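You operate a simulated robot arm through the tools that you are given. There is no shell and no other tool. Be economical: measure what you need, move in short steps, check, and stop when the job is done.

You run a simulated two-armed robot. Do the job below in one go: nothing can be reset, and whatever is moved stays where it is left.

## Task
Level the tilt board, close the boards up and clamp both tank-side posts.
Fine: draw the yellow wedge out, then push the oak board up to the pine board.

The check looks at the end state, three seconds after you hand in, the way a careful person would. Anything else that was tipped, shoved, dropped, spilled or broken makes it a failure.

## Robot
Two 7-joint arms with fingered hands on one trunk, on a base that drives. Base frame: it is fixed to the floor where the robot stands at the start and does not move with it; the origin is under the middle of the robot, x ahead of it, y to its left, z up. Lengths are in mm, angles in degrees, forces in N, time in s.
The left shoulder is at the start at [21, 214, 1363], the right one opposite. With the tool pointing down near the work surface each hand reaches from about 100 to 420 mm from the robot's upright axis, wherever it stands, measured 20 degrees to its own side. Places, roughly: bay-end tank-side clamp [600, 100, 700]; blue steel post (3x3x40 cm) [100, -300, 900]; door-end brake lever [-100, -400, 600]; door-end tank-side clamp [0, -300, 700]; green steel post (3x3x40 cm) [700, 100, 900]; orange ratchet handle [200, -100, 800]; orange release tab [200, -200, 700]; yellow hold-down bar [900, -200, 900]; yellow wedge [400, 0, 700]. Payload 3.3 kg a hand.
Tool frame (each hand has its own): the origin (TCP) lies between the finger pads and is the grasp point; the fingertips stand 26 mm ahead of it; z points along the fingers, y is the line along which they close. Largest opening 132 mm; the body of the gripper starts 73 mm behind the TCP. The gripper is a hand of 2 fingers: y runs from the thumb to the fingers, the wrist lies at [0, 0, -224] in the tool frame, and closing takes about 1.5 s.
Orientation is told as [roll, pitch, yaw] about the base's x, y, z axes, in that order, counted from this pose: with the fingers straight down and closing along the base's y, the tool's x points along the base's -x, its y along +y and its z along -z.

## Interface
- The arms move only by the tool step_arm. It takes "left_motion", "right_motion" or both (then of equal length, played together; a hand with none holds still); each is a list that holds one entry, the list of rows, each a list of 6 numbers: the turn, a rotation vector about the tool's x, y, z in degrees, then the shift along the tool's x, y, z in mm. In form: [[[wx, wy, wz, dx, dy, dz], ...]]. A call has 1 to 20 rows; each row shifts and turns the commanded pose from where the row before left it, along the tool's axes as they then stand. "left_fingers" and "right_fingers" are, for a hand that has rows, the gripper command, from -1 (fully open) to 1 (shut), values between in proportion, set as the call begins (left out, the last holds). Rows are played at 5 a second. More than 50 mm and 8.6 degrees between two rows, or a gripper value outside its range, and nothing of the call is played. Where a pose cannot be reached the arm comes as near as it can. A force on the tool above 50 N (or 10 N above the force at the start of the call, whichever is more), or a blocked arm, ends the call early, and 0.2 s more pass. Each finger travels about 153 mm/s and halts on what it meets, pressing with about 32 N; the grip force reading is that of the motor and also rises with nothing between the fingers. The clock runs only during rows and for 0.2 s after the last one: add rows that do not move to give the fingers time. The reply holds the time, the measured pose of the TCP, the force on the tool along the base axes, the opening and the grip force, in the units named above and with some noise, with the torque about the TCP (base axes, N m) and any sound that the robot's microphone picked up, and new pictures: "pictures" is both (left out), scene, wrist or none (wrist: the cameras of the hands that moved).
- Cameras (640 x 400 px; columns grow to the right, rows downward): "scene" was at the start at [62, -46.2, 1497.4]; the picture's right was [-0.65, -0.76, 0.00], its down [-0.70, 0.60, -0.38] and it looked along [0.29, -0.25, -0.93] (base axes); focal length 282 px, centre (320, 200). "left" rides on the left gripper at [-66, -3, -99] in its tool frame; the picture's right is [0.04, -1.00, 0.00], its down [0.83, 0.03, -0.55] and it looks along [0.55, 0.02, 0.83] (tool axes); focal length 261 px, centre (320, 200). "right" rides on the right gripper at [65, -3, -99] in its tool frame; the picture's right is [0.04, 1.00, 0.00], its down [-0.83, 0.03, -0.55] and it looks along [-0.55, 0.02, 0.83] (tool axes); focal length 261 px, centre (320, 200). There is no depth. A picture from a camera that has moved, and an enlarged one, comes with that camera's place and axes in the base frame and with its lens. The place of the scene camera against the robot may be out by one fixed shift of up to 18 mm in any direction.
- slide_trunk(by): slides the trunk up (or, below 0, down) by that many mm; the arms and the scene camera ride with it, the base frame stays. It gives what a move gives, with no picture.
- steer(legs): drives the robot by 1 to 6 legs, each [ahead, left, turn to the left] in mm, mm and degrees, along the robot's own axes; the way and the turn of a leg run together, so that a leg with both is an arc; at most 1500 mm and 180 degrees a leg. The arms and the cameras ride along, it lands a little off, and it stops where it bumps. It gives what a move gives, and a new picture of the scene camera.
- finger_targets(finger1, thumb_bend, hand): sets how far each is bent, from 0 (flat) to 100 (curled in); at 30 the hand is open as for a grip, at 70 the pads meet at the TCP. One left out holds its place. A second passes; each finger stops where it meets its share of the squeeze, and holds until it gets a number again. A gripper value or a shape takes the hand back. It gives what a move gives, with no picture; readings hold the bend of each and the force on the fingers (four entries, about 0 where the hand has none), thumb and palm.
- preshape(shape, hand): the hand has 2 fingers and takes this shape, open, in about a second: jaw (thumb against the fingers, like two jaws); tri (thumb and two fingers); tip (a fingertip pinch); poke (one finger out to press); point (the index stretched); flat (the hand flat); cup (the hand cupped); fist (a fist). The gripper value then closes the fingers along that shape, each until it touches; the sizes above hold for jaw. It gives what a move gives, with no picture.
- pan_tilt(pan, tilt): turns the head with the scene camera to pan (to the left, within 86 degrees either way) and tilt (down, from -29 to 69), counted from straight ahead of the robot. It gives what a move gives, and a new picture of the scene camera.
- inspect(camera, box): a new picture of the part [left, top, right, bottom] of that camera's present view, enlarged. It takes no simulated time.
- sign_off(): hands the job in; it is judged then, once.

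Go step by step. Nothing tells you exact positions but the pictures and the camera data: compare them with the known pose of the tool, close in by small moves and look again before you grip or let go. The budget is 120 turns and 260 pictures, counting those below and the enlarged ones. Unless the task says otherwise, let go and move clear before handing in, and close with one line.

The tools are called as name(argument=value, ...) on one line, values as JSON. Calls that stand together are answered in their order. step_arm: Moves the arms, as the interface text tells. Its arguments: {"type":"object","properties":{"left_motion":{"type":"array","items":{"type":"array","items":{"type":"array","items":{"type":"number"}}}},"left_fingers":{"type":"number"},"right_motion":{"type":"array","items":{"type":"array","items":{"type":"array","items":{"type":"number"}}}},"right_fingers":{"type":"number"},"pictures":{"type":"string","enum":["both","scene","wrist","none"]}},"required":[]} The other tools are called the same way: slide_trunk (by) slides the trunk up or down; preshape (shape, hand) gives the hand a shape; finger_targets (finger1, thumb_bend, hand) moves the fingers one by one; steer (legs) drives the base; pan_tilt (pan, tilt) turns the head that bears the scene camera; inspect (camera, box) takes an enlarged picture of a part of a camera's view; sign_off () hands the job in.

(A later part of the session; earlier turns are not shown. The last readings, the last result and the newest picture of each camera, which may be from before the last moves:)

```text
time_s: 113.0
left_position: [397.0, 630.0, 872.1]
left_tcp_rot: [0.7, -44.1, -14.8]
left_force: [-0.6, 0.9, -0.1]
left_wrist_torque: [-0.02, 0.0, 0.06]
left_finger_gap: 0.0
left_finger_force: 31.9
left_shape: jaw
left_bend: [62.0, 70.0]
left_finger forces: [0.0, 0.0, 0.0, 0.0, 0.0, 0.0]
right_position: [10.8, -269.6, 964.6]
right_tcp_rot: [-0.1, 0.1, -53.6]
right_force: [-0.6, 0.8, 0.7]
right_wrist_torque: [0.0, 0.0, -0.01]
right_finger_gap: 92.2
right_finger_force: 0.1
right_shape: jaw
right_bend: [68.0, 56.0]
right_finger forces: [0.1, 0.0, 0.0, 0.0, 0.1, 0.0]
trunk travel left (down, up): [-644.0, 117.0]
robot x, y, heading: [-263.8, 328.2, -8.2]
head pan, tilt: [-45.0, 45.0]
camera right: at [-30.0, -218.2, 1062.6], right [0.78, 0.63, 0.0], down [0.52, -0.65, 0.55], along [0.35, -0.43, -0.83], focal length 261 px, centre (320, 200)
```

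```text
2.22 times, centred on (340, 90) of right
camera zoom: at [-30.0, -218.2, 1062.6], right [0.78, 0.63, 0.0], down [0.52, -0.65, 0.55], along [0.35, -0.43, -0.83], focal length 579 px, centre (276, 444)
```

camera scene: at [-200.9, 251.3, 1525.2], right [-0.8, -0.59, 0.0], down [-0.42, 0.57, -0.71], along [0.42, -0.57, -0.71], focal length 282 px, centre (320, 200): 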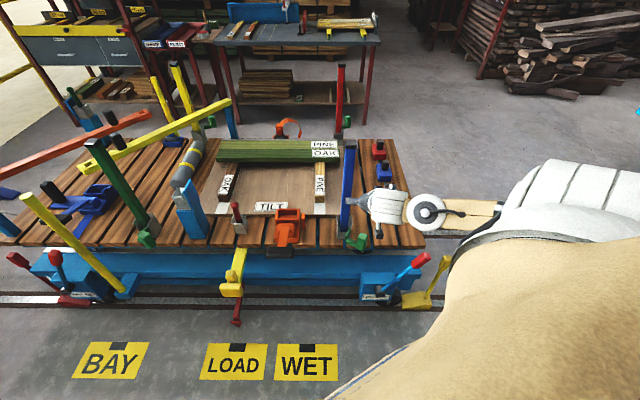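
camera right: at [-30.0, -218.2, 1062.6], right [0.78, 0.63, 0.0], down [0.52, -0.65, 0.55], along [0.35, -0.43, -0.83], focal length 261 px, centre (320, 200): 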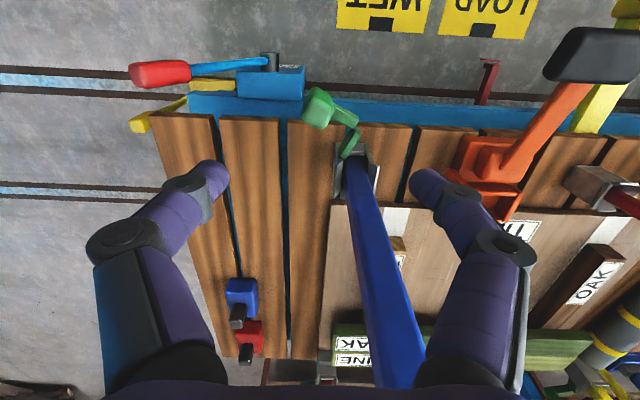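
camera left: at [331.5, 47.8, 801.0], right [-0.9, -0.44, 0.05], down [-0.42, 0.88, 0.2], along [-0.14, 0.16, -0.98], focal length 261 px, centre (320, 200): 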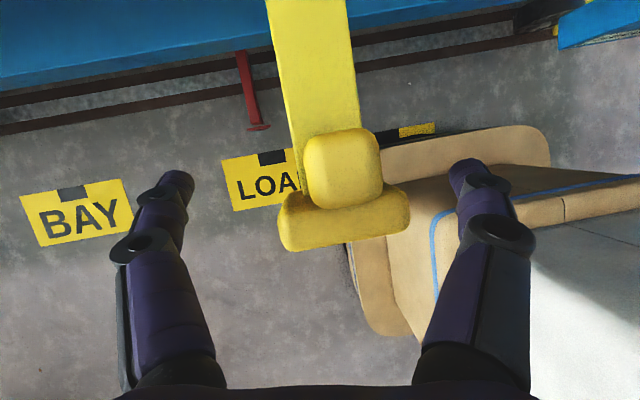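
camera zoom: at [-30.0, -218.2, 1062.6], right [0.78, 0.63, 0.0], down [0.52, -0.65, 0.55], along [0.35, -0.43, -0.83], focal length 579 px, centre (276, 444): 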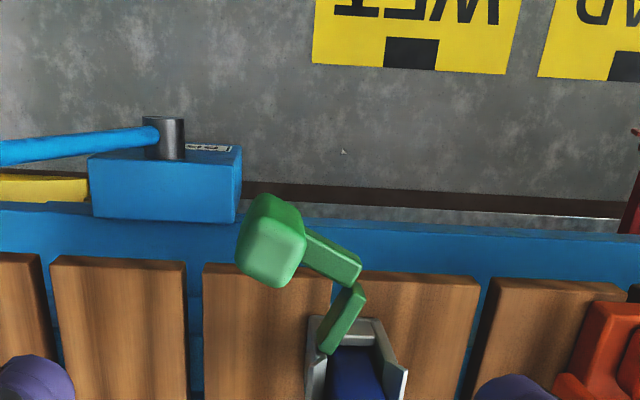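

The handle block's top is at about e1 −152, e2 236 with its pivot at (−103,262). Pushing the handle in toward the deck should turn the dog onto the post. I'll set up with closed fingers on the near side of the handle.

step_arm(right_motion=[[[0, 0, 0, 35, 0, 0], [0, 0, 0, 35, 0, 0], [0, 0, 0, 30, 0, 0], [0, 0, 0, 0, 0, 0]]], right_fingers=1, pictures="none")

steer(legs=[[51, -50, 0]])

step_arm(right_motion=[[[0, 0, 0, 0, 0, 40], [0, 0, 0, 0, 0, 40], [0, 0, 0, 0, 0, 40], [0, 0, 0, 0, 0, 30], [0, 0, 0, 0, 0, 0]]], pictures="both")

```text
time_s: 114.0
left_position: [396.9, 628.7, 873.2]
left_tcp_rot: [0.8, -44.2, -14.8]
left_force: [0.6, -0.3, 0.0]
left_wrist_torque: [0.01, -0.03, 0.0]
left_finger_gap: 0.2
left_finger_force: 31.5
left_shape: jaw
left_bend: [62.0, 70.0]
left_finger forces: [0.1, 0.0, 0.0, 0.0, 0.0, 0.0]
right_position: [-38.9, -199.5, 952.1]
right_tcp_rot: [0.1, 0.0, -53.6]
right_force: [0.4, 0.2, 0.4]
right_wrist_torque: [0.01, 0.0, 0.0]
right_finger_gap: 0.2
right_finger_force: 31.6
right_shape: jaw
right_bend: [62.0, 70.0]
right_finger forces: [0.0, 0.0, 0.0, 0.1, 0.1, 0.0]
right hand out of reach, approached as far as the arm can: row 2, 3
trunk travel left (down, up): [-644.0, 117.0]
robot x, y, heading: [-268.7, 326.3, -8.5]
head pan, tilt: [-45.0, 45.0]
```

```text
time_s: 115.0
left_position: [440.7, 571.0, 871.2]
left_tcp_rot: [0.6, -44.1, -14.8]
left_force: [-0.8, -0.6, -0.8]
left_wrist_torque: [0.02, 0.01, 0.02]
left_finger_gap: 0.0
left_finger_force: 31.9
left_shape: jaw
left_bend: [62.0, 70.0]
left_finger forces: [0.1, 0.1, 0.0, 0.0, 0.1, 0.0]
right_position: [6.7, -259.3, 949.8]
right_tcp_rot: [0.1, 0.2, -53.6]
right_force: [0.3, -0.4, 0.6]
right_wrist_torque: [0.0, 0.03, 0.0]
right_finger_gap: 0.0
right_finger_force: 32.0
right_shape: jaw
right_bend: [62.0, 70.0]
right_finger forces: [0.1, 0.1, 0.0, 0.0, 0.0, 0.1]
trunk travel left (down, up): [-644.0, 117.0]
robot x, y, heading: [-224.5, 266.2, -8.6]
head pan, tilt: [-45.0, 45.0]
camera scene: at [-155.3, 192.7, 1525.1], right [-0.8, -0.59, 0.0], down [-0.42, 0.57, -0.71], along [0.42, -0.57, -0.71], focal length 282 px, centre (320, 200)
```

scene: 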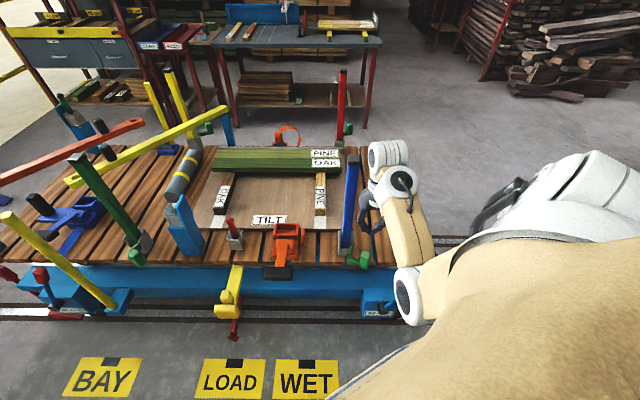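

```text
time_s: 116.2
left_position: [439.9, 573.0, 871.1]
left_tcp_rot: [0.5, -44.3, -14.7]
left_force: [0.0, 0.7, 0.0]
left_wrist_torque: [0.02, -0.01, 0.03]
left_finger_gap: 0.0
left_finger_force: 32.0
left_shape: jaw
left_bend: [62.0, 70.0]
left_finger forces: [0.1, 0.1, 0.1, 0.0, 0.0, 0.0]
right_position: [5.8, -255.9, 803.1]
right_tcp_rot: [0.0, 0.0, -53.4]
right_force: [-1.8, 12.0, 12.3]
right_wrist_torque: [0.0, 0.05, -0.13]
right_finger_gap: 0.0
right_finger_force: 31.7
right_shape: jaw
right_bend: [62.0, 70.0]
right_finger forces: [0.0, 0.1, 0.0, 0.0, 0.0, 0.1]
trunk travel left (down, up): [-644.0, 117.0]
robot x, y, heading: [-226.6, 270.8, -8.2]
head pan, tilt: [-45.0, 45.0]
camera scene: at [-157.7, 197.3, 1525.6], right [-0.8, -0.59, 0.0], down [-0.42, 0.57, -0.71], along [0.42, -0.57, -0.71], focal length 282 px, centre (320, 200)
camera right: at [-36.1, -204.0, 901.2], right [0.78, 0.63, 0.0], down [0.52, -0.65, 0.55], along [0.35, -0.43, -0.83], focal length 261 px, centre (320, 200)
```

scene: 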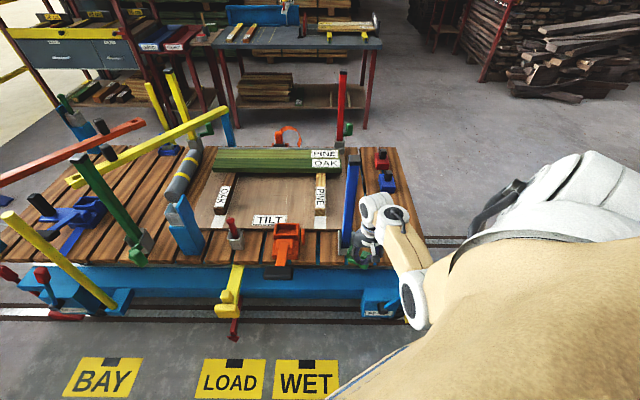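
right: 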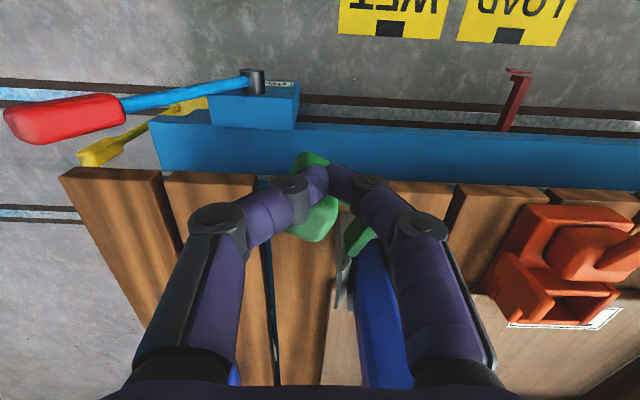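

inspect(camera="right", box=[250, 120, 410, 280])

inspect(camera="scene", box=[320, 180, 440, 290])

```text
2.50 times, centred on (330, 200) of right
camera zoom: at [-36.1, -204.0, 901.2], right [0.78, 0.63, 0.0], down [0.52, -0.65, 0.55], along [0.35, -0.43, -0.83], focal length 652 px, centre (295, 200)
```

zoom: 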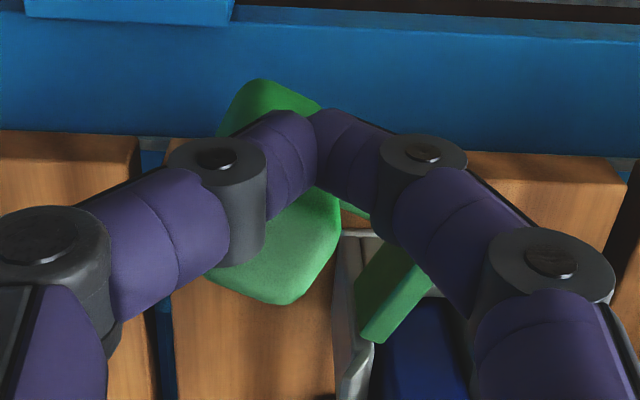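

```text
3.64 times, centred on (380, 235) of scene
camera zoom: at [-157.7, 197.3, 1525.6], right [-0.8, -0.59, 0.0], down [-0.42, 0.57, -0.71], along [0.42, -0.57, -0.71], focal length 1024 px, centre (102, 73)
```

zoom: 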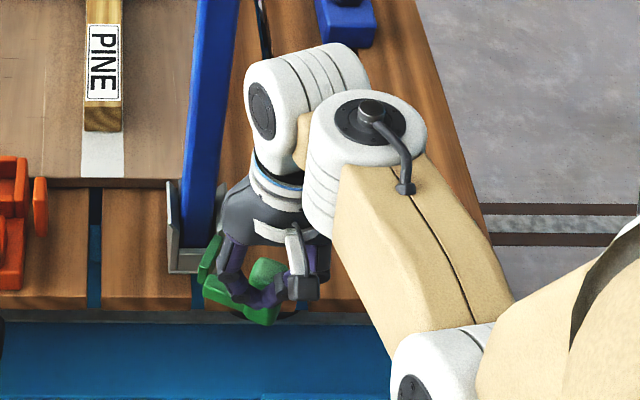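

The fingertips are against the handle's near side. I'll back off slightly, go lower, then push inward gently.

step_arm(right_motion=[[[0, 0, 0, 10, 0, 0], [0, 0, 0, 0, 0, 15], [0, 0, 0, 0, 0, 12], [0, 0, 0, 0, 0, 0]]], pictures="none")

step_arm(right_motion=[[[0, 0, 0, -8, 0, 0], [0, 0, 0, -8, 0, 0], [0, 0, 0, -8, 0, 0], [0, 0, 0, -8, 0, 0], [0, 0, 0, 0, 0, 0]]], pictures="wrist")

```text
time_s: 117.2
left_position: [440.7, 571.7, 873.3]
left_tcp_rot: [0.7, -44.2, -14.8]
left_force: [0.3, 0.9, -0.2]
left_wrist_torque: [-0.01, -0.02, 0.0]
left_finger_gap: 0.0
left_finger_force: 31.9
left_shape: jaw
left_bend: [62.0, 70.0]
left_finger forces: [0.1, 0.1, 0.0, 0.0, 0.0, 0.0]
right_position: [-0.7, -249.8, 774.7]
right_tcp_rot: [-0.1, -0.1, -53.6]
right_force: [0.6, -0.1, 0.2]
right_wrist_torque: [0.0, -0.01, 0.02]
right_finger_gap: 0.0
right_finger_force: 31.6
right_shape: jaw
right_bend: [62.0, 70.0]
right_finger forces: [0.0, 0.0, 0.1, 0.0, 0.0, 0.0]
trunk travel left (down, up): [-644.0, 117.0]
robot x, y, heading: [-227.1, 272.5, -8.8]
head pan, tilt: [-45.0, 45.0]
```

```text
time_s: 118.0
left_position: [440.6, 573.1, 871.5]
left_tcp_rot: [0.6, -44.3, -14.8]
left_force: [-1.3, -0.1, 0.6]
left_wrist_torque: [-0.02, 0.0, 0.0]
left_finger_gap: 0.0
left_finger_force: 32.6
left_shape: jaw
left_bend: [62.0, 70.0]
left_finger forces: [0.1, 0.1, 0.0, 0.0, 0.1, 0.0]
right_position: [2.3, -256.8, 769.7]
right_tcp_rot: [-0.6, 2.0, -53.3]
right_force: [-15.5, 17.6, 20.0]
right_wrist_torque: [-0.08, 0.12, -0.24]
right_finger_gap: 0.0
right_finger_force: 32.1
right_shape: jaw
right_bend: [62.0, 70.0]
right_finger forces: [0.0, 0.0, 0.1, 0.0, 6.7, 0.0]
trunk travel left (down, up): [-644.0, 117.0]
robot x, y, heading: [-224.8, 270.3, -8.7]
head pan, tilt: [-45.0, 45.0]
stopped in row 4 (right hand): the force on the tool passed its limit (the readings are from after the stop); the commanded pose is now the measured one
camera right: at [-36.2, -208.5, 870.8], right [0.78, 0.63, -0.01], down [0.54, -0.66, 0.52], along [0.32, -0.41, -0.85], focal length 261 px, centre (320, 200)
```

right: 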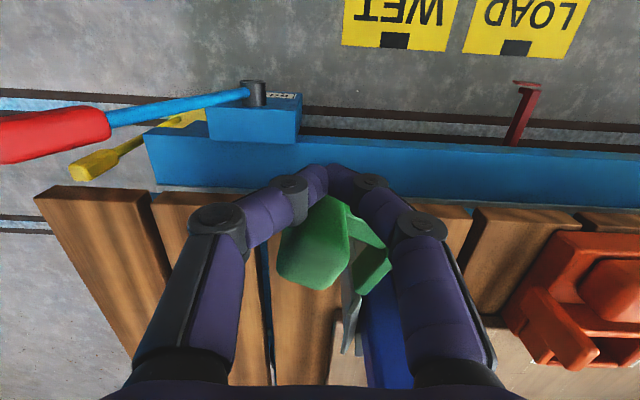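

inspect(camera="right", box=[250, 170, 410, 300])

inspect(camera="scene", box=[340, 200, 420, 280])

```text
3.08 times, centred on (330, 235) of right
camera zoom: at [-36.2, -208.5, 870.8], right [0.78, 0.63, -0.01], down [0.54, -0.66, 0.52], along [0.32, -0.41, -0.85], focal length 802 px, centre (289, 92)
```

zoom: 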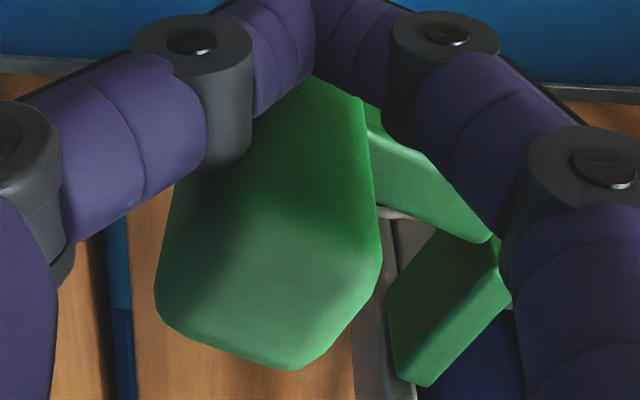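

```text
5.00 times, centred on (380, 240) of scene
camera zoom: at [-157.8, 196.7, 1525.6], right [-0.8, -0.59, 0.0], down [-0.42, 0.57, -0.71], along [0.42, -0.57, -0.71], focal length 1408 px, centre (20, 0)
```

zoom: 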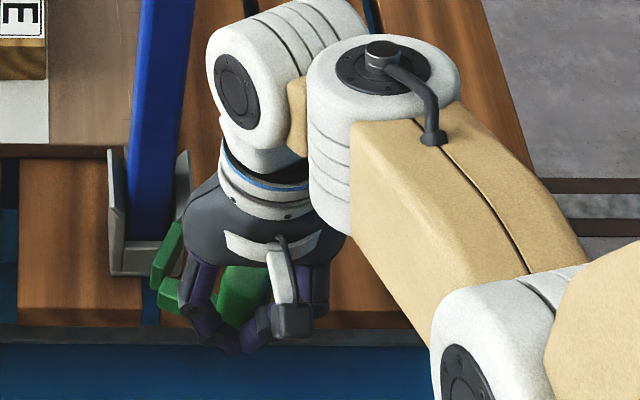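

Pushing inward doesn't move it. I'll grip the handle block from above instead, so I can test which way it swings.

step_arm(right_motion=[[[0, 0, 0, 10, 0, -20], [0, 0, 0, 0, 0, -30], [0, 0, 0, -20, 0, -10], [0, 0, 0, -22, 0, 0], [0, 0, 0, 0, 0, 0]]], right_fingers=-0.06, pictures="wrist")

```text
time_s: 119.2
left_position: [440.6, 571.0, 872.0]
left_tcp_rot: [0.7, -44.2, -14.9]
left_force: [-0.1, -0.2, 0.2]
left_wrist_torque: [-0.01, 0.02, -0.02]
left_finger_gap: 0.0
left_finger_force: 32.9
left_shape: jaw
left_bend: [62.0, 70.0]
left_finger forces: [0.0, 0.1, 0.1, 0.1, 0.0, 0.0]
right_position: [26.8, -288.1, 830.7]
right_tcp_rot: [-0.4, 1.5, -53.4]
right_force: [-0.3, -0.3, 1.0]
right_wrist_torque: [0.0, -0.01, -0.01]
right_finger_gap: 69.5
right_finger_force: 0.1
right_shape: jaw
right_bend: [72.0, 70.0]
right_finger forces: [0.1, 0.0, 0.1, 0.0, 0.0, 0.0]
trunk travel left (down, up): [-644.0, 117.0]
robot x, y, heading: [-224.5, 270.0, -8.4]
head pan, tilt: [-45.0, 45.0]
camera right: at [-12.8, -238.4, 930.5], right [0.78, 0.63, -0.01], down [0.53, -0.66, 0.53], along [0.33, -0.42, -0.85], focal length 261 px, centre (320, 200)
```

right: 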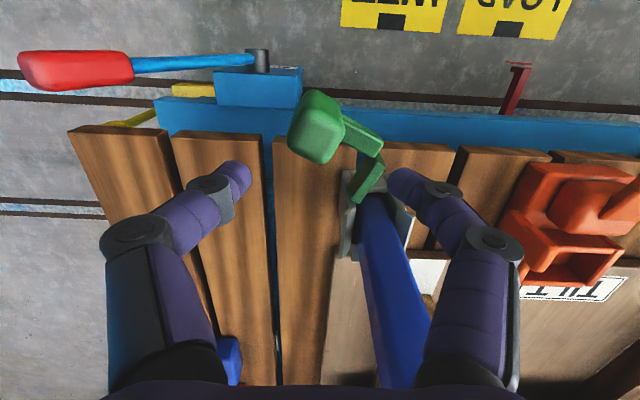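

step_arm(right_motion=[[[0, 0, 0, 10, 0, 0], [0, 0, 0, 0, 0, 25], [0, 0, 0, 0, 0, 25], [0, 0, 0, 0, 0, 0]]], pictures="wrist")

step_arm(right_motion=[[[0, 0, 0, 0, 0, 0], [0, 0, 0, 0, 0, 0], [0, 0, 0, 0, 0, 0], [0, 0, 0, 0, 0, 0], [0, 0, 0, 0, 0, 0]]], right_fingers=1, pictures="wrist")

```text
time_s: 120.2
left_position: [441.1, 572.4, 871.4]
left_tcp_rot: [0.7, -44.2, -14.8]
left_force: [0.4, -0.1, 0.1]
left_wrist_torque: [-0.03, 0.01, -0.01]
left_finger_gap: 0.1
left_finger_force: 31.8
left_shape: jaw
left_bend: [62.0, 70.0]
left_finger forces: [0.0, 0.0, 0.0, 0.0, 0.0, 0.0]
right_position: [18.4, -278.9, 779.3]
right_tcp_rot: [-0.4, 1.4, -53.5]
right_force: [-0.4, -0.3, -0.1]
right_wrist_torque: [-0.02, 0.01, 0.03]
right_finger_gap: 69.4
right_finger_force: 0.1
right_shape: jaw
right_bend: [72.0, 70.0]
right_finger forces: [0.0, 0.1, 0.0, 0.0, 0.1, 0.0]
trunk travel left (down, up): [-644.0, 117.0]
robot x, y, heading: [-223.8, 270.7, -8.5]
head pan, tilt: [-45.0, 45.0]
camera right: at [-20.3, -229.8, 879.9], right [0.78, 0.63, -0.01], down [0.53, -0.66, 0.53], along [0.33, -0.42, -0.85], focal length 261 px, centre (320, 200)
```

right: 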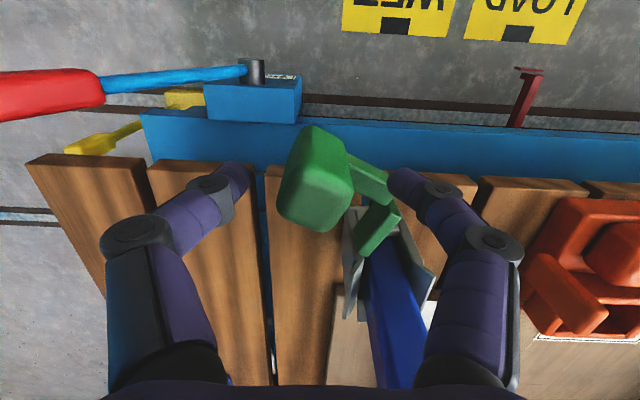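

```text
time_s: 121.4
left_position: [440.1, 571.4, 871.0]
left_tcp_rot: [0.6, -44.1, -14.8]
left_force: [0.0, 0.8, 0.4]
left_wrist_torque: [-0.02, 0.01, 0.01]
left_finger_gap: 0.0
left_finger_force: 31.5
left_shape: jaw
left_bend: [62.0, 70.0]
left_finger forces: [0.1, 0.1, 0.1, 0.0, 0.0, 0.0]
right_position: [19.8, -279.1, 779.1]
right_tcp_rot: [-0.4, 1.5, -53.5]
right_force: [-0.7, -1.8, -2.1]
right_wrist_torque: [-0.05, 0.08, -0.43]
right_finger_gap: 27.9
right_finger_force: 31.9
right_shape: jaw
right_bend: [73.0, 70.0]
right_finger forces: [29.1, 0.0, 0.0, 0.0, 30.6, 0.1]
trunk travel left (down, up): [-644.0, 117.0]
robot x, y, heading: [-226.2, 268.3, -8.4]
head pan, tilt: [-45.0, 45.0]
camera right: at [-20.4, -230.0, 879.8], right [0.78, 0.63, -0.01], down [0.53, -0.66, 0.53], along [0.33, -0.42, -0.85], focal length 261 px, centre (320, 200)
```

right: 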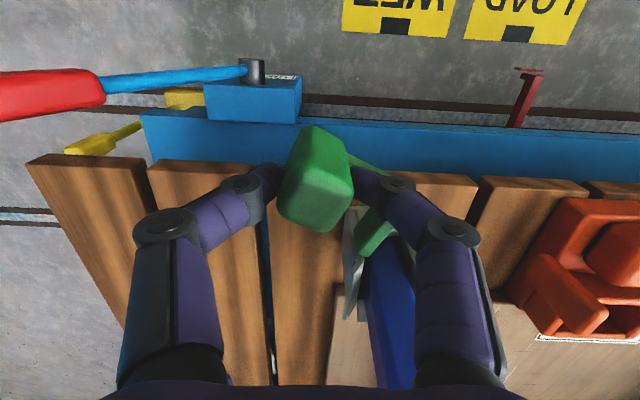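

Gripped. I'll test small motions: up first.

step_arm(right_motion=[[[0, 0, 0, 0, 0, -4], [0, 0, 0, 0, 0, -4], [0, 0, 0, 0, 0, 0]]], pictures="none")

step_arm(right_motion=[[[0, 0, 0, 0, 0, 4], [0, 0, 0, 0, 0, 4], [0, 0, 0, 4, 0, 0], [0, 0, 0, 4, 0, 0], [0, 0, 0, 0, 0, 0]]], pictures="wrist")

```text
time_s: 122.2
left_position: [442.0, 568.4, 870.9]
left_tcp_rot: [0.9, -44.0, -15.1]
left_force: [-0.8, -0.1, -0.5]
left_wrist_torque: [0.02, -0.01, 0.0]
left_finger_gap: 0.0
left_finger_force: 32.2
left_shape: jaw
left_bend: [62.0, 70.0]
left_finger forces: [0.1, 0.0, 0.1, 0.0, 0.0, 0.1]
right_position: [19.7, -278.9, 784.3]
right_tcp_rot: [-0.4, 1.9, -53.5]
right_force: [0.6, -1.5, -46.7]
right_wrist_torque: [0.09, -0.23, -0.35]
right_finger_gap: 22.9
right_finger_force: 31.8
right_shape: jaw
right_bend: [71.0, 70.0]
right_finger forces: [25.5, 0.0, 0.0, 0.1, 25.2, 0.0]
trunk travel left (down, up): [-644.0, 117.0]
robot x, y, heading: [-225.3, 267.1, -9.0]
head pan, tilt: [-45.0, 45.0]
```

```text
time_s: 123.4
left_position: [441.3, 569.2, 871.1]
left_tcp_rot: [0.8, -44.1, -14.8]
left_force: [0.0, 0.4, 0.7]
left_wrist_torque: [-0.03, -0.01, 0.01]
left_finger_gap: 0.1
left_finger_force: 31.9
left_shape: jaw
left_bend: [62.0, 70.0]
left_finger forces: [0.0, 0.0, 0.0, 0.1, 0.0, 0.0]
right_position: [19.7, -276.0, 779.9]
right_tcp_rot: [-0.1, 1.1, -53.5]
right_force: [17.3, -25.2, 0.4]
right_wrist_torque: [-0.46, -0.3, -0.63]
right_finger_gap: 23.8
right_finger_force: 32.0
right_shape: jaw
right_bend: [72.0, 70.0]
right_finger forces: [42.2, 0.1, 0.0, 0.0, 29.0, 0.0]
trunk travel left (down, up): [-644.0, 117.0]
robot x, y, heading: [-223.5, 271.1, -8.6]
head pan, tilt: [-45.0, 45.0]
camera right: at [-21.0, -226.9, 880.3], right [0.78, 0.63, 0.0], down [0.53, -0.66, 0.54], along [0.34, -0.42, -0.84], focal length 261 px, centre (320, 200)
```

right: 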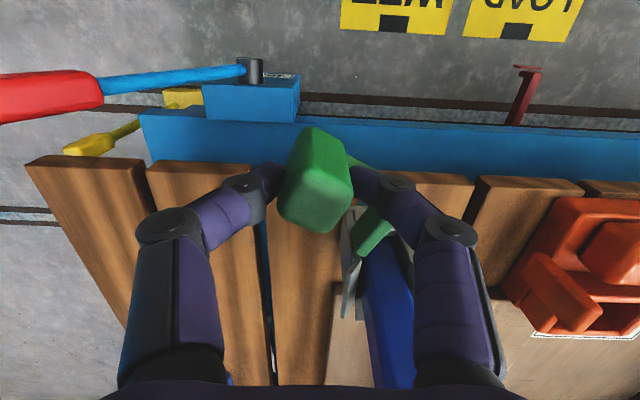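

step_arm(right_motion=[[[0, 0, 0, 3, 0, 0], [0, 0, 0, 3, 0, 0], [0, 0, 0, 3, 0, 0], [0, 0, 0, 3, 0, 0], [0, 0, 0, 0, 0, 0]]], pictures="wrist")

```text
time_s: 124.0
left_position: [441.4, 569.9, 871.4]
left_tcp_rot: [0.9, -44.1, -15.0]
left_force: [0.3, 1.3, 0.3]
left_wrist_torque: [0.02, 0.0, 0.02]
left_finger_gap: 0.0
left_finger_force: 32.0
left_shape: jaw
left_bend: [62.0, 70.0]
left_finger forces: [0.0, 0.0, 0.0, 0.1, 0.1, 0.1]
right_position: [18.2, -277.4, 780.8]
right_tcp_rot: [0.2, 0.2, -54.1]
right_force: [11.5, -17.0, -19.5]
right_wrist_torque: [-0.28, -0.21, -0.51]
right_finger_gap: 24.2
right_finger_force: 31.8
right_shape: jaw
right_bend: [72.0, 70.0]
right_finger forces: [35.2, 0.0, 0.1, 0.0, 26.9, 0.1]
trunk travel left (down, up): [-644.0, 117.0]
robot x, y, heading: [-227.2, 268.6, -8.3]
head pan, tilt: [-45.0, 45.0]
stopped in row 2 (right hand): the force on the tool passed its limit (the readings are from after the stop); the commanded pose is now the measured one
camera right: at [-22.2, -225.9, 880.6], right [0.78, 0.62, 0.0], down [0.52, -0.66, 0.55], along [0.34, -0.43, -0.84], focal length 261 px, centre (320, 200)
```

right: 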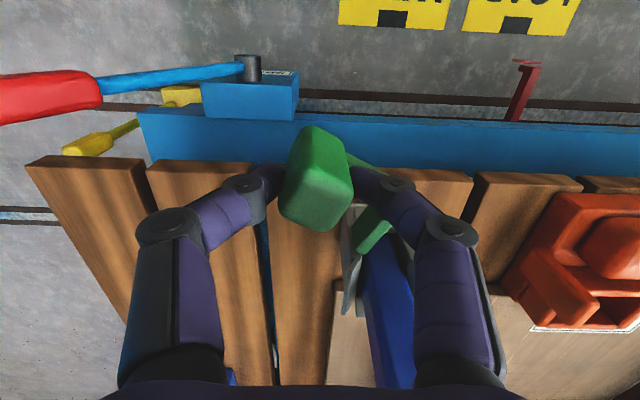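

step_arm(right_motion=[[[0, 0, 0, -3, 0, 0], [0, 0, 0, 0, 0, 4], [0, 0, 0, 0, 0, 4], [0, 0, 0, 0, 0, 4], [0, 0, 0, 0, 0, 4], [0, 0, 0, 0, 0, 0]]], pictures="wrist")

```text
time_s: 125.1
left_position: [439.2, 574.6, 873.0]
left_tcp_rot: [0.5, -44.4, -14.7]
left_force: [0.2, -0.3, 0.5]
left_wrist_torque: [-0.02, 0.0, -0.02]
left_finger_gap: 0.2
left_finger_force: 32.0
left_shape: jaw
left_bend: [62.0, 70.0]
left_finger forces: [0.0, 0.0, 0.0, 0.0, 0.0, 0.0]
right_position: [20.4, -278.8, 776.7]
right_tcp_rot: [-0.1, -0.3, -53.9]
right_force: [-9.8, 5.8, 34.3]
right_wrist_torque: [-0.13, 0.46, -0.51]
right_finger_gap: 33.5
right_finger_force: 32.0
right_shape: jaw
right_bend: [75.0, 72.0]
right_finger forces: [33.4, 0.1, 0.0, 0.0, 42.1, 0.1]
trunk travel left (down, up): [-644.0, 117.0]
robot x, y, heading: [-221.9, 269.2, -8.5]
head pan, tilt: [-45.0, 45.0]
stopped in row 5 (right hand): the force on the tool passed its limit (the readings are from after the stop); the commanded pose is now the measured one
camera right: at [-21.4, -226.3, 874.4], right [0.78, 0.62, 0.0], down [0.52, -0.65, 0.56], along [0.35, -0.44, -0.83], focal length 261 px, centre (320, 200)
```

right: 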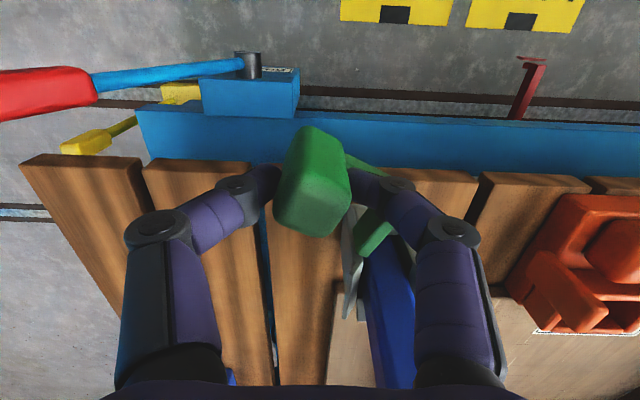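

step_arm(right_motion=[[[0, 0, 0, 0, 0, -4], [0, 0, 0, 0, 4, 0], [0, 0, 0, 0, 4, 0], [0, 0, 0, 0, 4, 0], [0, 0, 0, 0, 0, 0]]], pictures="none")

step_arm(right_motion=[[[0, 0, 0, 0, -4, 0], [0, 0, 0, 0, -4, 0], [0, 0, 0, 0, -4, 0], [0, 0, 0, 0, -4, 0], [0, 0, 0, 0, -4, 0], [0, 0, 0, 0, 0, 0]]], pictures="wrist")

```text
time_s: 126.3
left_position: [438.6, 572.6, 872.5]
left_tcp_rot: [0.6, -44.4, -14.9]
left_force: [-0.1, 0.1, -0.5]
left_wrist_torque: [0.0, -0.03, -0.01]
left_finger_gap: 0.0
left_finger_force: 32.0
left_shape: jaw
left_bend: [62.0, 70.0]
left_finger forces: [0.0, 0.0, 0.0, 0.1, 0.1, 0.0]
right_position: [26.6, -271.6, 777.1]
right_tcp_rot: [-0.1, 0.0, -53.9]
right_force: [-25.6, -3.3, 18.4]
right_wrist_torque: [-0.51, 0.99, -1.21]
right_finger_gap: 33.2
right_finger_force: 32.2
right_shape: jaw
right_bend: [74.0, 71.0]
right_finger forces: [29.5, 0.0, 0.0, 0.0, 55.5, 0.2]
trunk travel left (down, up): [-644.0, 117.0]
robot x, y, heading: [-223.9, 268.6, -8.4]
head pan, tilt: [-45.0, 45.0]
```

```text
time_s: 127.7
left_position: [440.2, 573.8, 870.6]
left_tcp_rot: [0.5, -44.2, -14.8]
left_force: [0.2, -0.4, 0.5]
left_wrist_torque: [0.03, 0.0, 0.0]
left_finger_gap: 0.0
left_finger_force: 31.9
left_shape: jaw
left_bend: [62.0, 70.0]
left_finger forces: [0.0, 0.0, 0.1, 0.0, 0.0, 0.0]
right_position: [16.2, -281.3, 777.3]
right_tcp_rot: [0.2, -0.1, -53.7]
right_force: [4.0, 12.3, 11.1]
right_wrist_torque: [0.26, -0.14, -0.44]
right_finger_gap: 29.2
right_finger_force: 32.5
right_shape: jaw
right_bend: [74.0, 71.0]
right_finger forces: [37.0, 0.1, 0.0, 0.0, 30.6, 0.0]
trunk travel left (down, up): [-644.0, 117.0]
robot x, y, heading: [-224.0, 275.0, -8.5]
head pan, tilt: [-45.0, 45.0]
camera right: at [-25.3, -229.6, 876.4], right [0.78, 0.62, 0.0], down [0.52, -0.65, 0.56], along [0.35, -0.43, -0.83], focal length 261 px, centre (320, 200)
```

right: 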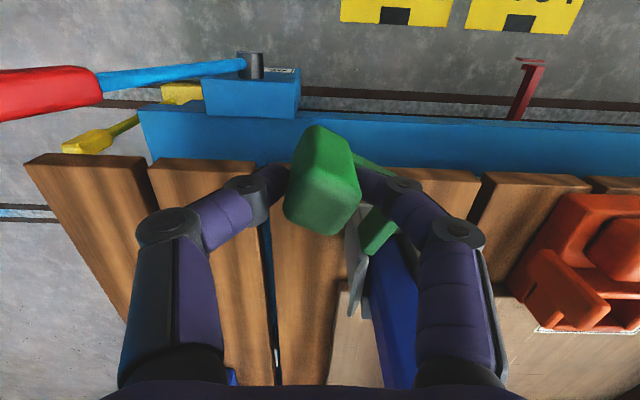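

Nothing gives easily. I'll try a slow, sustained inward swing along the handle's arc.

step_arm(right_motion=[[[0, 0, 0, 0, 3, 0], [0, 0, -1, -2, 0, 0], [0, 0, -1, -2, 0, 0], [0, 0, -1, -2, -0.5, 0], [0, 0, -1, -2, -0.5, 0], [0, 0, -1, -2, -0.5, 0], [0, 0, -1, -2, -0.5, 0], [0, 0, -1, -2, -0.5, 0], [0, 0, -1, -2, -0.5, 0], [0, 0, 0, 0, 0, 0]]], pictures="wrist")

```text
time_s: 129.1
left_position: [438.8, 574.8, 870.8]
left_tcp_rot: [0.5, -44.4, -14.6]
left_force: [-0.4, -0.1, -0.1]
left_wrist_torque: [0.01, 0.03, 0.02]
left_finger_gap: 0.0
left_finger_force: 31.9
left_shape: jaw
left_bend: [62.0, 70.0]
left_finger forces: [0.0, 0.0, 0.0, 0.0, 0.0, 0.1]
right_position: [17.3, -282.7, 776.6]
right_tcp_rot: [0.0, 0.6, -48.9]
right_force: [-12.3, 21.7, 32.5]
right_wrist_torque: [0.37, 0.16, -1.5]
right_finger_gap: 31.4
right_finger_force: 32.0
right_shape: jaw
right_bend: [74.0, 71.0]
right_finger forces: [45.4, 0.0, 0.0, 0.1, 53.6, 0.0]
trunk travel left (down, up): [-644.0, 117.0]
robot x, y, heading: [-226.3, 270.4, -8.6]
head pan, tilt: [-45.0, 45.0]
stopped in row 6 (right hand): the force on the tool passed its limit (the readings are from after the stop); the commanded pose is now the measured one
camera right: at [-28.1, -235.1, 876.0], right [0.73, 0.69, 0.0], down [0.58, -0.61, 0.54], along [0.37, -0.39, -0.84], focal length 261 px, centre (320, 200)
```

right: 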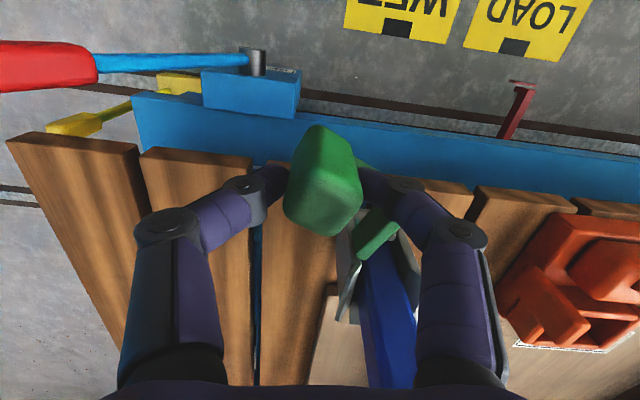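

step_arm(right_motion=[[[0, 0, 0, 0, 0, 0], [0, 0, 0, 0, 0, 0], [0, 0, 0, 0, 0, 0]]], right_fingers=-0.2, pictures="none")

inspect(camera="scene", box=[320, 110, 370, 150])

inspect(camera="scene", box=[115, 215, 175, 275])

inspect(camera="scene", box=[170, 100, 230, 150])

```text
time_s: 129.9
left_position: [440.7, 572.3, 871.4]
left_tcp_rot: [0.6, -44.2, -14.8]
left_force: [-0.4, 0.3, 0.5]
left_wrist_torque: [0.0, 0.01, 0.01]
left_finger_gap: 0.1
left_finger_force: 32.2
left_shape: jaw
left_bend: [62.0, 70.0]
left_finger forces: [0.0, 0.0, 0.0, 0.0, 0.1, 0.1]
right_position: [19.2, -286.3, 774.3]
right_tcp_rot: [-0.1, 0.6, -48.9]
right_force: [0.4, -0.4, 0.2]
right_wrist_torque: [0.02, -0.02, 0.0]
right_finger_gap: 78.6
right_finger_force: 0.0
right_shape: jaw
right_bend: [71.0, 70.0]
right_finger forces: [0.0, 0.0, 0.0, 0.0, 0.0, 0.0]
trunk travel left (down, up): [-644.0, 117.0]
robot x, y, heading: [-225.6, 271.6, -8.6]
head pan, tilt: [-45.0, 45.0]
```

```text
10.00 times, centred on (345, 130) of scene
camera zoom: at [-156.6, 194.4, 1525.1], right [-0.8, -0.59, 0.0], down [-0.42, 0.57, -0.71], along [0.42, -0.57, -0.71], focal length 2816 px, centre (70, 900)
```

zoom: 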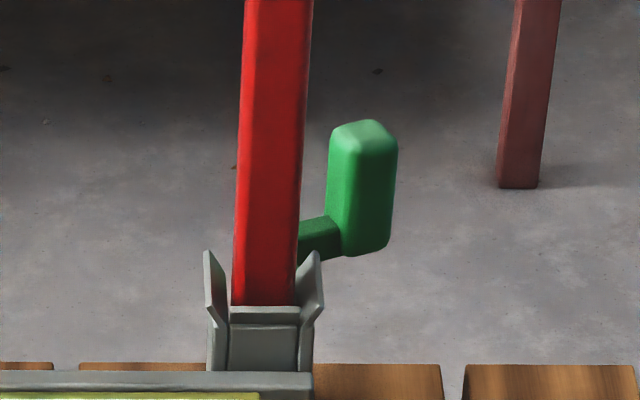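

```text
6.67 times, centred on (145, 245) of scene
camera zoom: at [-156.6, 194.4, 1525.1], right [-0.8, -0.59, 0.0], down [-0.42, 0.57, -0.71], along [0.42, -0.57, -0.71], focal length 1878 px, centre (1487, -100)
```

zoom: 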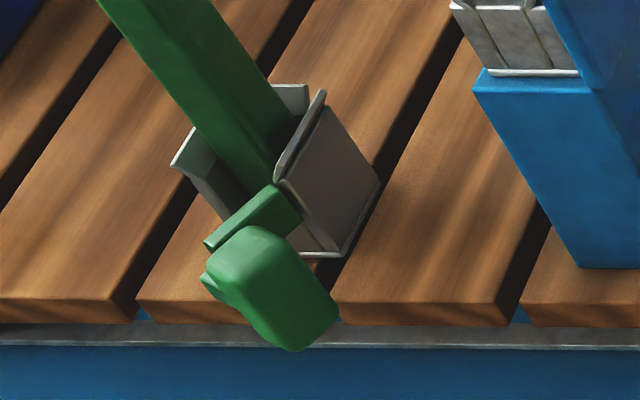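

```text
8.00 times, centred on (200, 125) of scene
camera zoom: at [-156.6, 194.4, 1525.1], right [-0.8, -0.59, 0.0], down [-0.42, 0.57, -0.71], along [0.42, -0.57, -0.71], focal length 2253 px, centre (1280, 800)
```

zoom: 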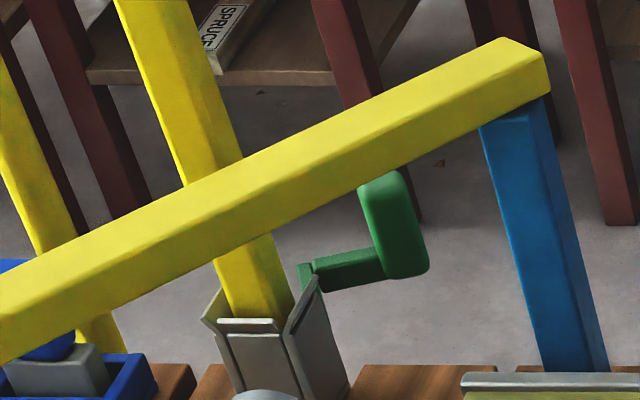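

Pushing +e2 gives an upward reaction and pulling −e2 a downward one. That suggests the lever swings about a horizontal axis parallel to the cart edge, moving up and forward or down and out. I'll regrip and follow that arc.

step_arm(right_motion=[[[0, 0, 5, 6, 0, -4], [0, 0, 0, 0, 0, 0]]], pictures="none")

step_arm(right_motion=[[[0, 0, 0, 0, 0, 0], [0, 0, 0, 0, 0, 0], [0, 0, 0, 0, 0, 0], [0, 0, 0, 0, 0, 0], [0, 4, 0, -3.5, 0, -1.9], [0, 4, 0, -3.5, 0, -1.9], [0, 4, 0, -3.5, 0, -1.9], [0, 0, 0, 0, 0, 0]]], right_fingers=1, pictures="wrist")

```text
time_s: 130.5
left_position: [440.6, 571.8, 872.6]
left_tcp_rot: [0.8, -44.2, -14.7]
left_force: [-0.1, 0.2, -0.4]
left_wrist_torque: [0.0, 0.01, -0.01]
left_finger_gap: 0.0
left_finger_force: 31.6
left_shape: jaw
left_bend: [62.0, 70.0]
left_finger forces: [0.1, 0.0, 0.1, 0.0, 0.1, 0.1]
right_position: [15.0, -281.6, 778.3]
right_tcp_rot: [0.1, 0.7, -53.9]
right_force: [-0.1, -0.1, 0.1]
right_wrist_torque: [-0.01, -0.01, 0.0]
right_finger_gap: 78.6
right_finger_force: 0.0
right_shape: jaw
right_bend: [71.0, 70.0]
right_finger forces: [0.0, 0.1, 0.0, 0.1, 0.1, 0.1]
trunk travel left (down, up): [-644.0, 117.0]
robot x, y, heading: [-226.1, 269.7, -8.5]
head pan, tilt: [-45.0, 45.0]
```

```text
time_s: 132.3
left_position: [440.6, 572.0, 872.0]
left_tcp_rot: [0.7, -44.2, -14.8]
left_force: [1.2, -1.1, -0.3]
left_wrist_torque: [-0.01, 0.02, 0.01]
left_finger_gap: 0.0
left_finger_force: 31.7
left_shape: jaw
left_bend: [62.0, 70.0]
left_finger forces: [0.0, 0.0, 0.1, 0.1, 0.0, 0.1]
right_position: [14.8, -287.3, 780.7]
right_tcp_rot: [-0.6, 11.2, -53.8]
right_force: [-12.4, 25.8, -39.2]
right_wrist_torque: [0.25, 0.12, -0.36]
right_finger_gap: 23.2
right_finger_force: 32.7
right_shape: jaw
right_bend: [72.0, 70.0]
right_finger forces: [22.7, 0.0, 0.1, 0.0, 29.8, 0.0]
trunk travel left (down, up): [-644.0, 117.0]
robot x, y, heading: [-223.2, 271.2, -8.6]
head pan, tilt: [-45.0, 45.0]
camera right: at [-12.5, -251.5, 890.4], right [0.78, 0.62, 0.0], down [0.58, -0.72, 0.38], along [0.24, -0.3, -0.93], focal length 261 px, centre (320, 200)
```

right: 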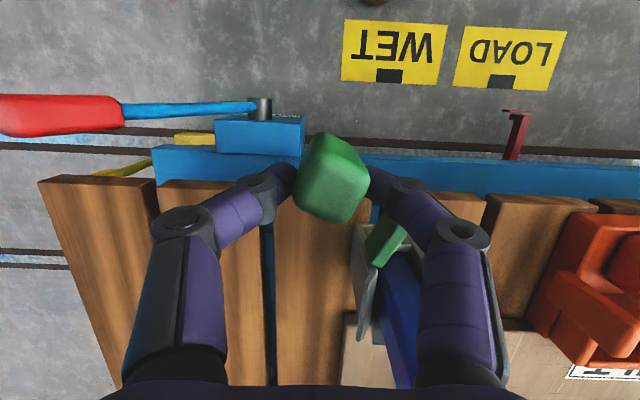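

That direction resists. I'll try the opposite: down and outward.

step_arm(right_motion=[[[0, -4, 0, 3.5, 0, 1.9], [0, -4, 0, 3.5, 0, 1.9], [0, -4, 0, 3.5, 0, 3], [0, -4, 0, 3, 0, 3], [0, -4, 0, 3, 0, 3], [0, -4, 0, 3, 0, 3], [0, -4, 0, 3, 0, 3], [0, 0, 0, 0, 0, 0]]], pictures="wrist")

```text
time_s: 133.0
left_position: [440.0, 572.8, 873.4]
left_tcp_rot: [0.6, -44.3, -14.8]
left_force: [-0.2, -0.1, 0.0]
left_wrist_torque: [0.04, 0.01, -0.02]
left_finger_gap: 0.2
left_finger_force: 31.5
left_shape: jaw
left_bend: [62.0, 70.0]
left_finger forces: [0.0, 0.0, 0.1, 0.1, 0.0, 0.0]
right_position: [13.6, -285.8, 778.0]
right_tcp_rot: [-0.7, 5.0, -53.6]
right_force: [-8.3, 16.8, 10.6]
right_wrist_torque: [0.36, 0.07, -0.74]
right_finger_gap: 25.4
right_finger_force: 32.0
right_shape: jaw
right_bend: [73.0, 70.0]
right_finger forces: [35.3, 0.1, 0.0, 0.0, 40.2, 0.0]
right hand out of reach, approached as far as the arm can: row 2
trunk travel left (down, up): [-644.0, 117.0]
robot x, y, heading: [-219.5, 272.6, -8.5]
head pan, tilt: [-45.0, 45.0]
stopped in row 3 (right hand): the force on the tool passed its limit (the readings are from after the stop); the commanded pose is now the measured one
camera right: at [-20.8, -240.9, 881.8], right [0.78, 0.63, -0.01], down [0.55, -0.68, 0.48], along [0.29, -0.38, -0.88], focal length 261 px, centre (320, 200)
```

right: 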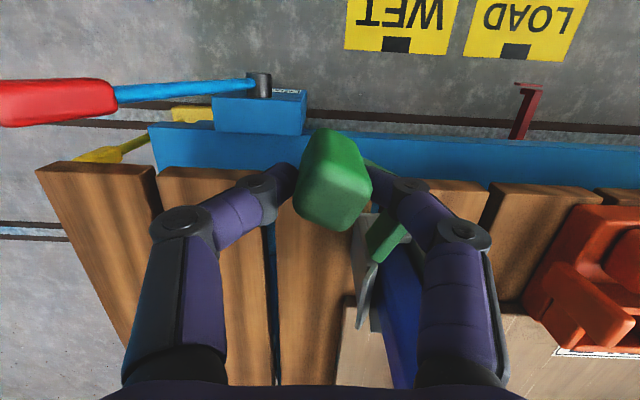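

I'll release, lift clear, and take a careful close-up of the mechanism.

step_arm(right_motion=[[[0, 0, 0, 0, 0, 0], [0, 0, 0, 0, 0, 0], [0, 0, 0, 0, 0, -30], [0, 0, 0, 15, 0, -30], [0, 0, 0, 30, 0, 0], [0, 0, 0, 0, 0, 0]]], right_fingers=-0.3, pictures="none")

inspect(camera="right", box=[270, 130, 430, 260])

inspect(camera="scene", box=[335, 220, 385, 270])

```text
time_s: 134.4
left_position: [440.5, 571.0, 871.0]
left_tcp_rot: [0.7, -44.3, -14.7]
left_force: [-1.1, 0.9, 0.4]
left_wrist_torque: [-0.03, 0.0, 0.01]
left_finger_gap: 0.0
left_finger_force: 32.8
left_shape: jaw
left_bend: [62.0, 70.0]
left_finger forces: [0.0, 0.0, 0.2, 0.0, 0.1, 0.1]
right_position: [-7.9, -257.7, 840.7]
right_tcp_rot: [-0.8, 4.7, -53.9]
right_force: [-0.1, -0.1, -0.7]
right_wrist_torque: [0.0, 0.03, 0.0]
right_finger_gap: 85.4
right_finger_force: 0.1
right_shape: jaw
right_bend: [70.0, 63.0]
right_finger forces: [0.0, 0.1, 0.1, 0.0, 0.0, 0.1]
trunk travel left (down, up): [-644.0, 117.0]
robot x, y, heading: [-223.5, 269.1, -8.7]
head pan, tilt: [-45.0, 45.0]
```

```text
3.08 times, centred on (350, 195) of right
camera zoom: at [-42.8, -211.9, 944.4], right [0.78, 0.62, -0.01], down [0.55, -0.68, 0.48], along [0.29, -0.38, -0.88], focal length 802 px, centre (228, 215)
```

zoom: 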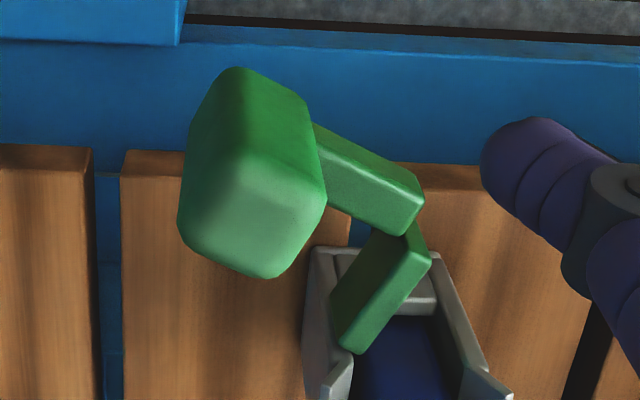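

```text
8.00 times, centred on (360, 245) of scene
camera zoom: at [-156.8, 194.9, 1525.2], right [-0.8, -0.59, 0.0], down [-0.42, 0.57, -0.71], along [0.42, -0.57, -0.71], focal length 2253 px, centre (0, -160)
```

zoom: 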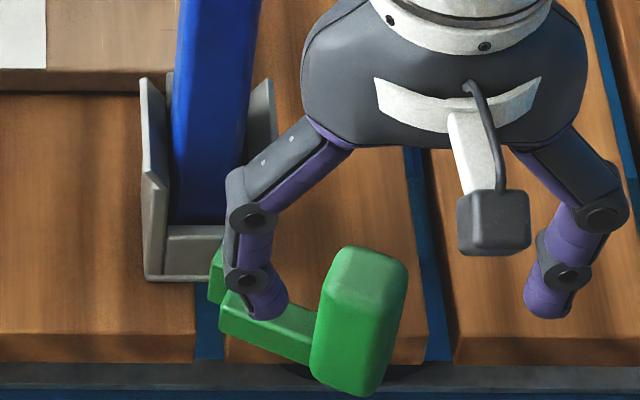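

The dog sits right at the post's corner, so closing means forcing the handle inward past it, like a cam. I'll set closed fingers against the handle's near face and push with rising force.

step_arm(right_motion=[[[0, -4.7, 0, 8, 10, 0], [0, 0, 0, 0, 0, 25], [0, 0, 0, 0, 0, 25], [0, 0, 0, 0, 0, 22], [0, 0, 0, 0, 0, 0]]], right_fingers=1, pictures="none")

steer(legs=[[16, -16, 0]])

steer(legs=[[10, -10, 0]])

```text
time_s: 135.6
left_position: [440.0, 572.9, 871.6]
left_tcp_rot: [0.7, -44.1, -14.8]
left_force: [-1.0, -0.6, -0.4]
left_wrist_torque: [0.0, 0.02, 0.01]
left_finger_gap: 0.0
left_finger_force: 32.3
left_shape: jaw
left_bend: [62.0, 70.0]
left_finger forces: [0.0, 0.0, 0.1, 0.1, 0.0, 0.0]
right_position: [-4.8, -245.3, 769.6]
right_tcp_rot: [-0.7, -0.1, -53.8]
right_force: [-0.4, 0.5, 0.1]
right_wrist_torque: [0.01, -0.01, 0.01]
right_finger_gap: 0.0
right_finger_force: 32.4
right_shape: jaw
right_bend: [62.0, 70.0]
right_finger forces: [0.1, 0.1, 0.0, 0.0, 0.1, 0.0]
trunk travel left (down, up): [-644.0, 117.0]
robot x, y, heading: [-222.5, 270.8, -8.7]
head pan, tilt: [-45.0, 45.0]
```

```text
time_s: 136.4
left_position: [452.6, 556.0, 871.6]
left_tcp_rot: [0.6, -44.4, -14.7]
left_force: [0.2, 0.3, -0.1]
left_wrist_torque: [0.01, 0.01, 0.01]
left_finger_gap: 0.0
left_finger_force: 32.9
left_shape: jaw
left_bend: [62.0, 70.0]
left_finger forces: [0.0, 0.1, 0.1, 0.0, 0.0, 0.0]
right_position: [3.2, -257.8, 770.1]
right_tcp_rot: [-0.9, 0.3, -53.3]
right_force: [-24.3, 32.5, -2.7]
right_wrist_torque: [0.2, 0.1, -0.41]
right_finger_gap: 0.0
right_finger_force: 32.2
right_shape: jaw
right_bend: [62.0, 70.0]
right_finger forces: [0.0, 0.0, 0.0, 0.0, 9.0, 0.0]
trunk travel left (down, up): [-644.0, 117.0]
robot x, y, heading: [-208.7, 251.4, -8.5]
head pan, tilt: [-45.0, 45.0]
camera scene: at [-147.1, 181.2, 1525.5], right [-0.8, -0.59, 0.0], down [-0.42, 0.57, -0.71], along [0.42, -0.57, -0.7], focal length 282 px, centre (320, 200)
```

scene: 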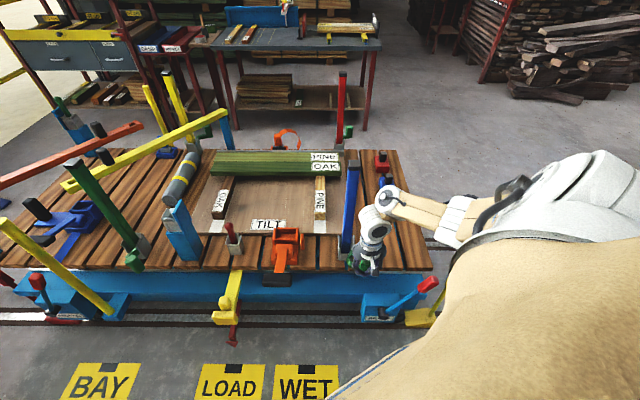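

```text
time_s: 137.2
left_position: [460.9, 545.3, 871.5]
left_tcp_rot: [0.6, -44.2, -15.0]
left_force: [0.2, -0.3, 0.5]
left_wrist_torque: [0.01, -0.01, 0.01]
left_finger_gap: 0.0
left_finger_force: 32.4
left_shape: jaw
left_bend: [62.0, 70.0]
left_finger forces: [0.1, 0.1, 0.0, 0.0, 0.0, 0.0]
right_position: [1.1, -257.3, 764.2]
right_tcp_rot: [-1.1, 2.3, -52.5]
right_force: [-6.7, 7.9, 10.0]
right_wrist_torque: [-0.06, 0.07, -0.08]
right_finger_gap: 0.0
right_finger_force: 32.9
right_shape: jaw
right_bend: [62.0, 70.0]
right_finger forces: [0.1, 0.1, 0.1, 0.1, 1.6, 0.0]
trunk travel left (down, up): [-644.0, 117.0]
robot x, y, heading: [-205.4, 246.8, -8.5]
head pan, tilt: [-45.0, 45.0]
stopped in leg 1: the force on the tool passed its limit (the readings are from after the stop); the commanded pose is now the measured one
camera scene: at [-138.7, 170.0, 1525.3], right [-0.81, -0.59, 0.0], down [-0.42, 0.57, -0.71], along [0.42, -0.57, -0.71], focal length 282 px, centre (320, 200)
```

scene: 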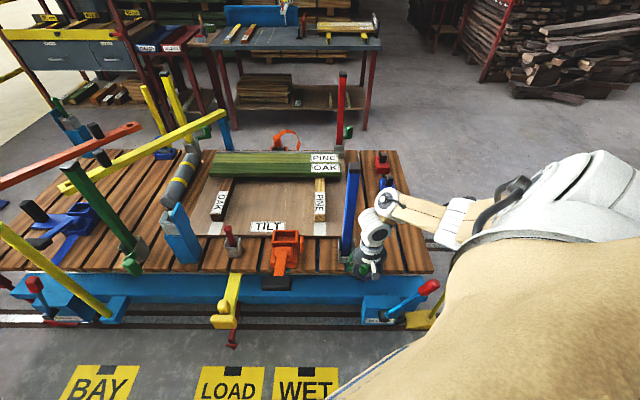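

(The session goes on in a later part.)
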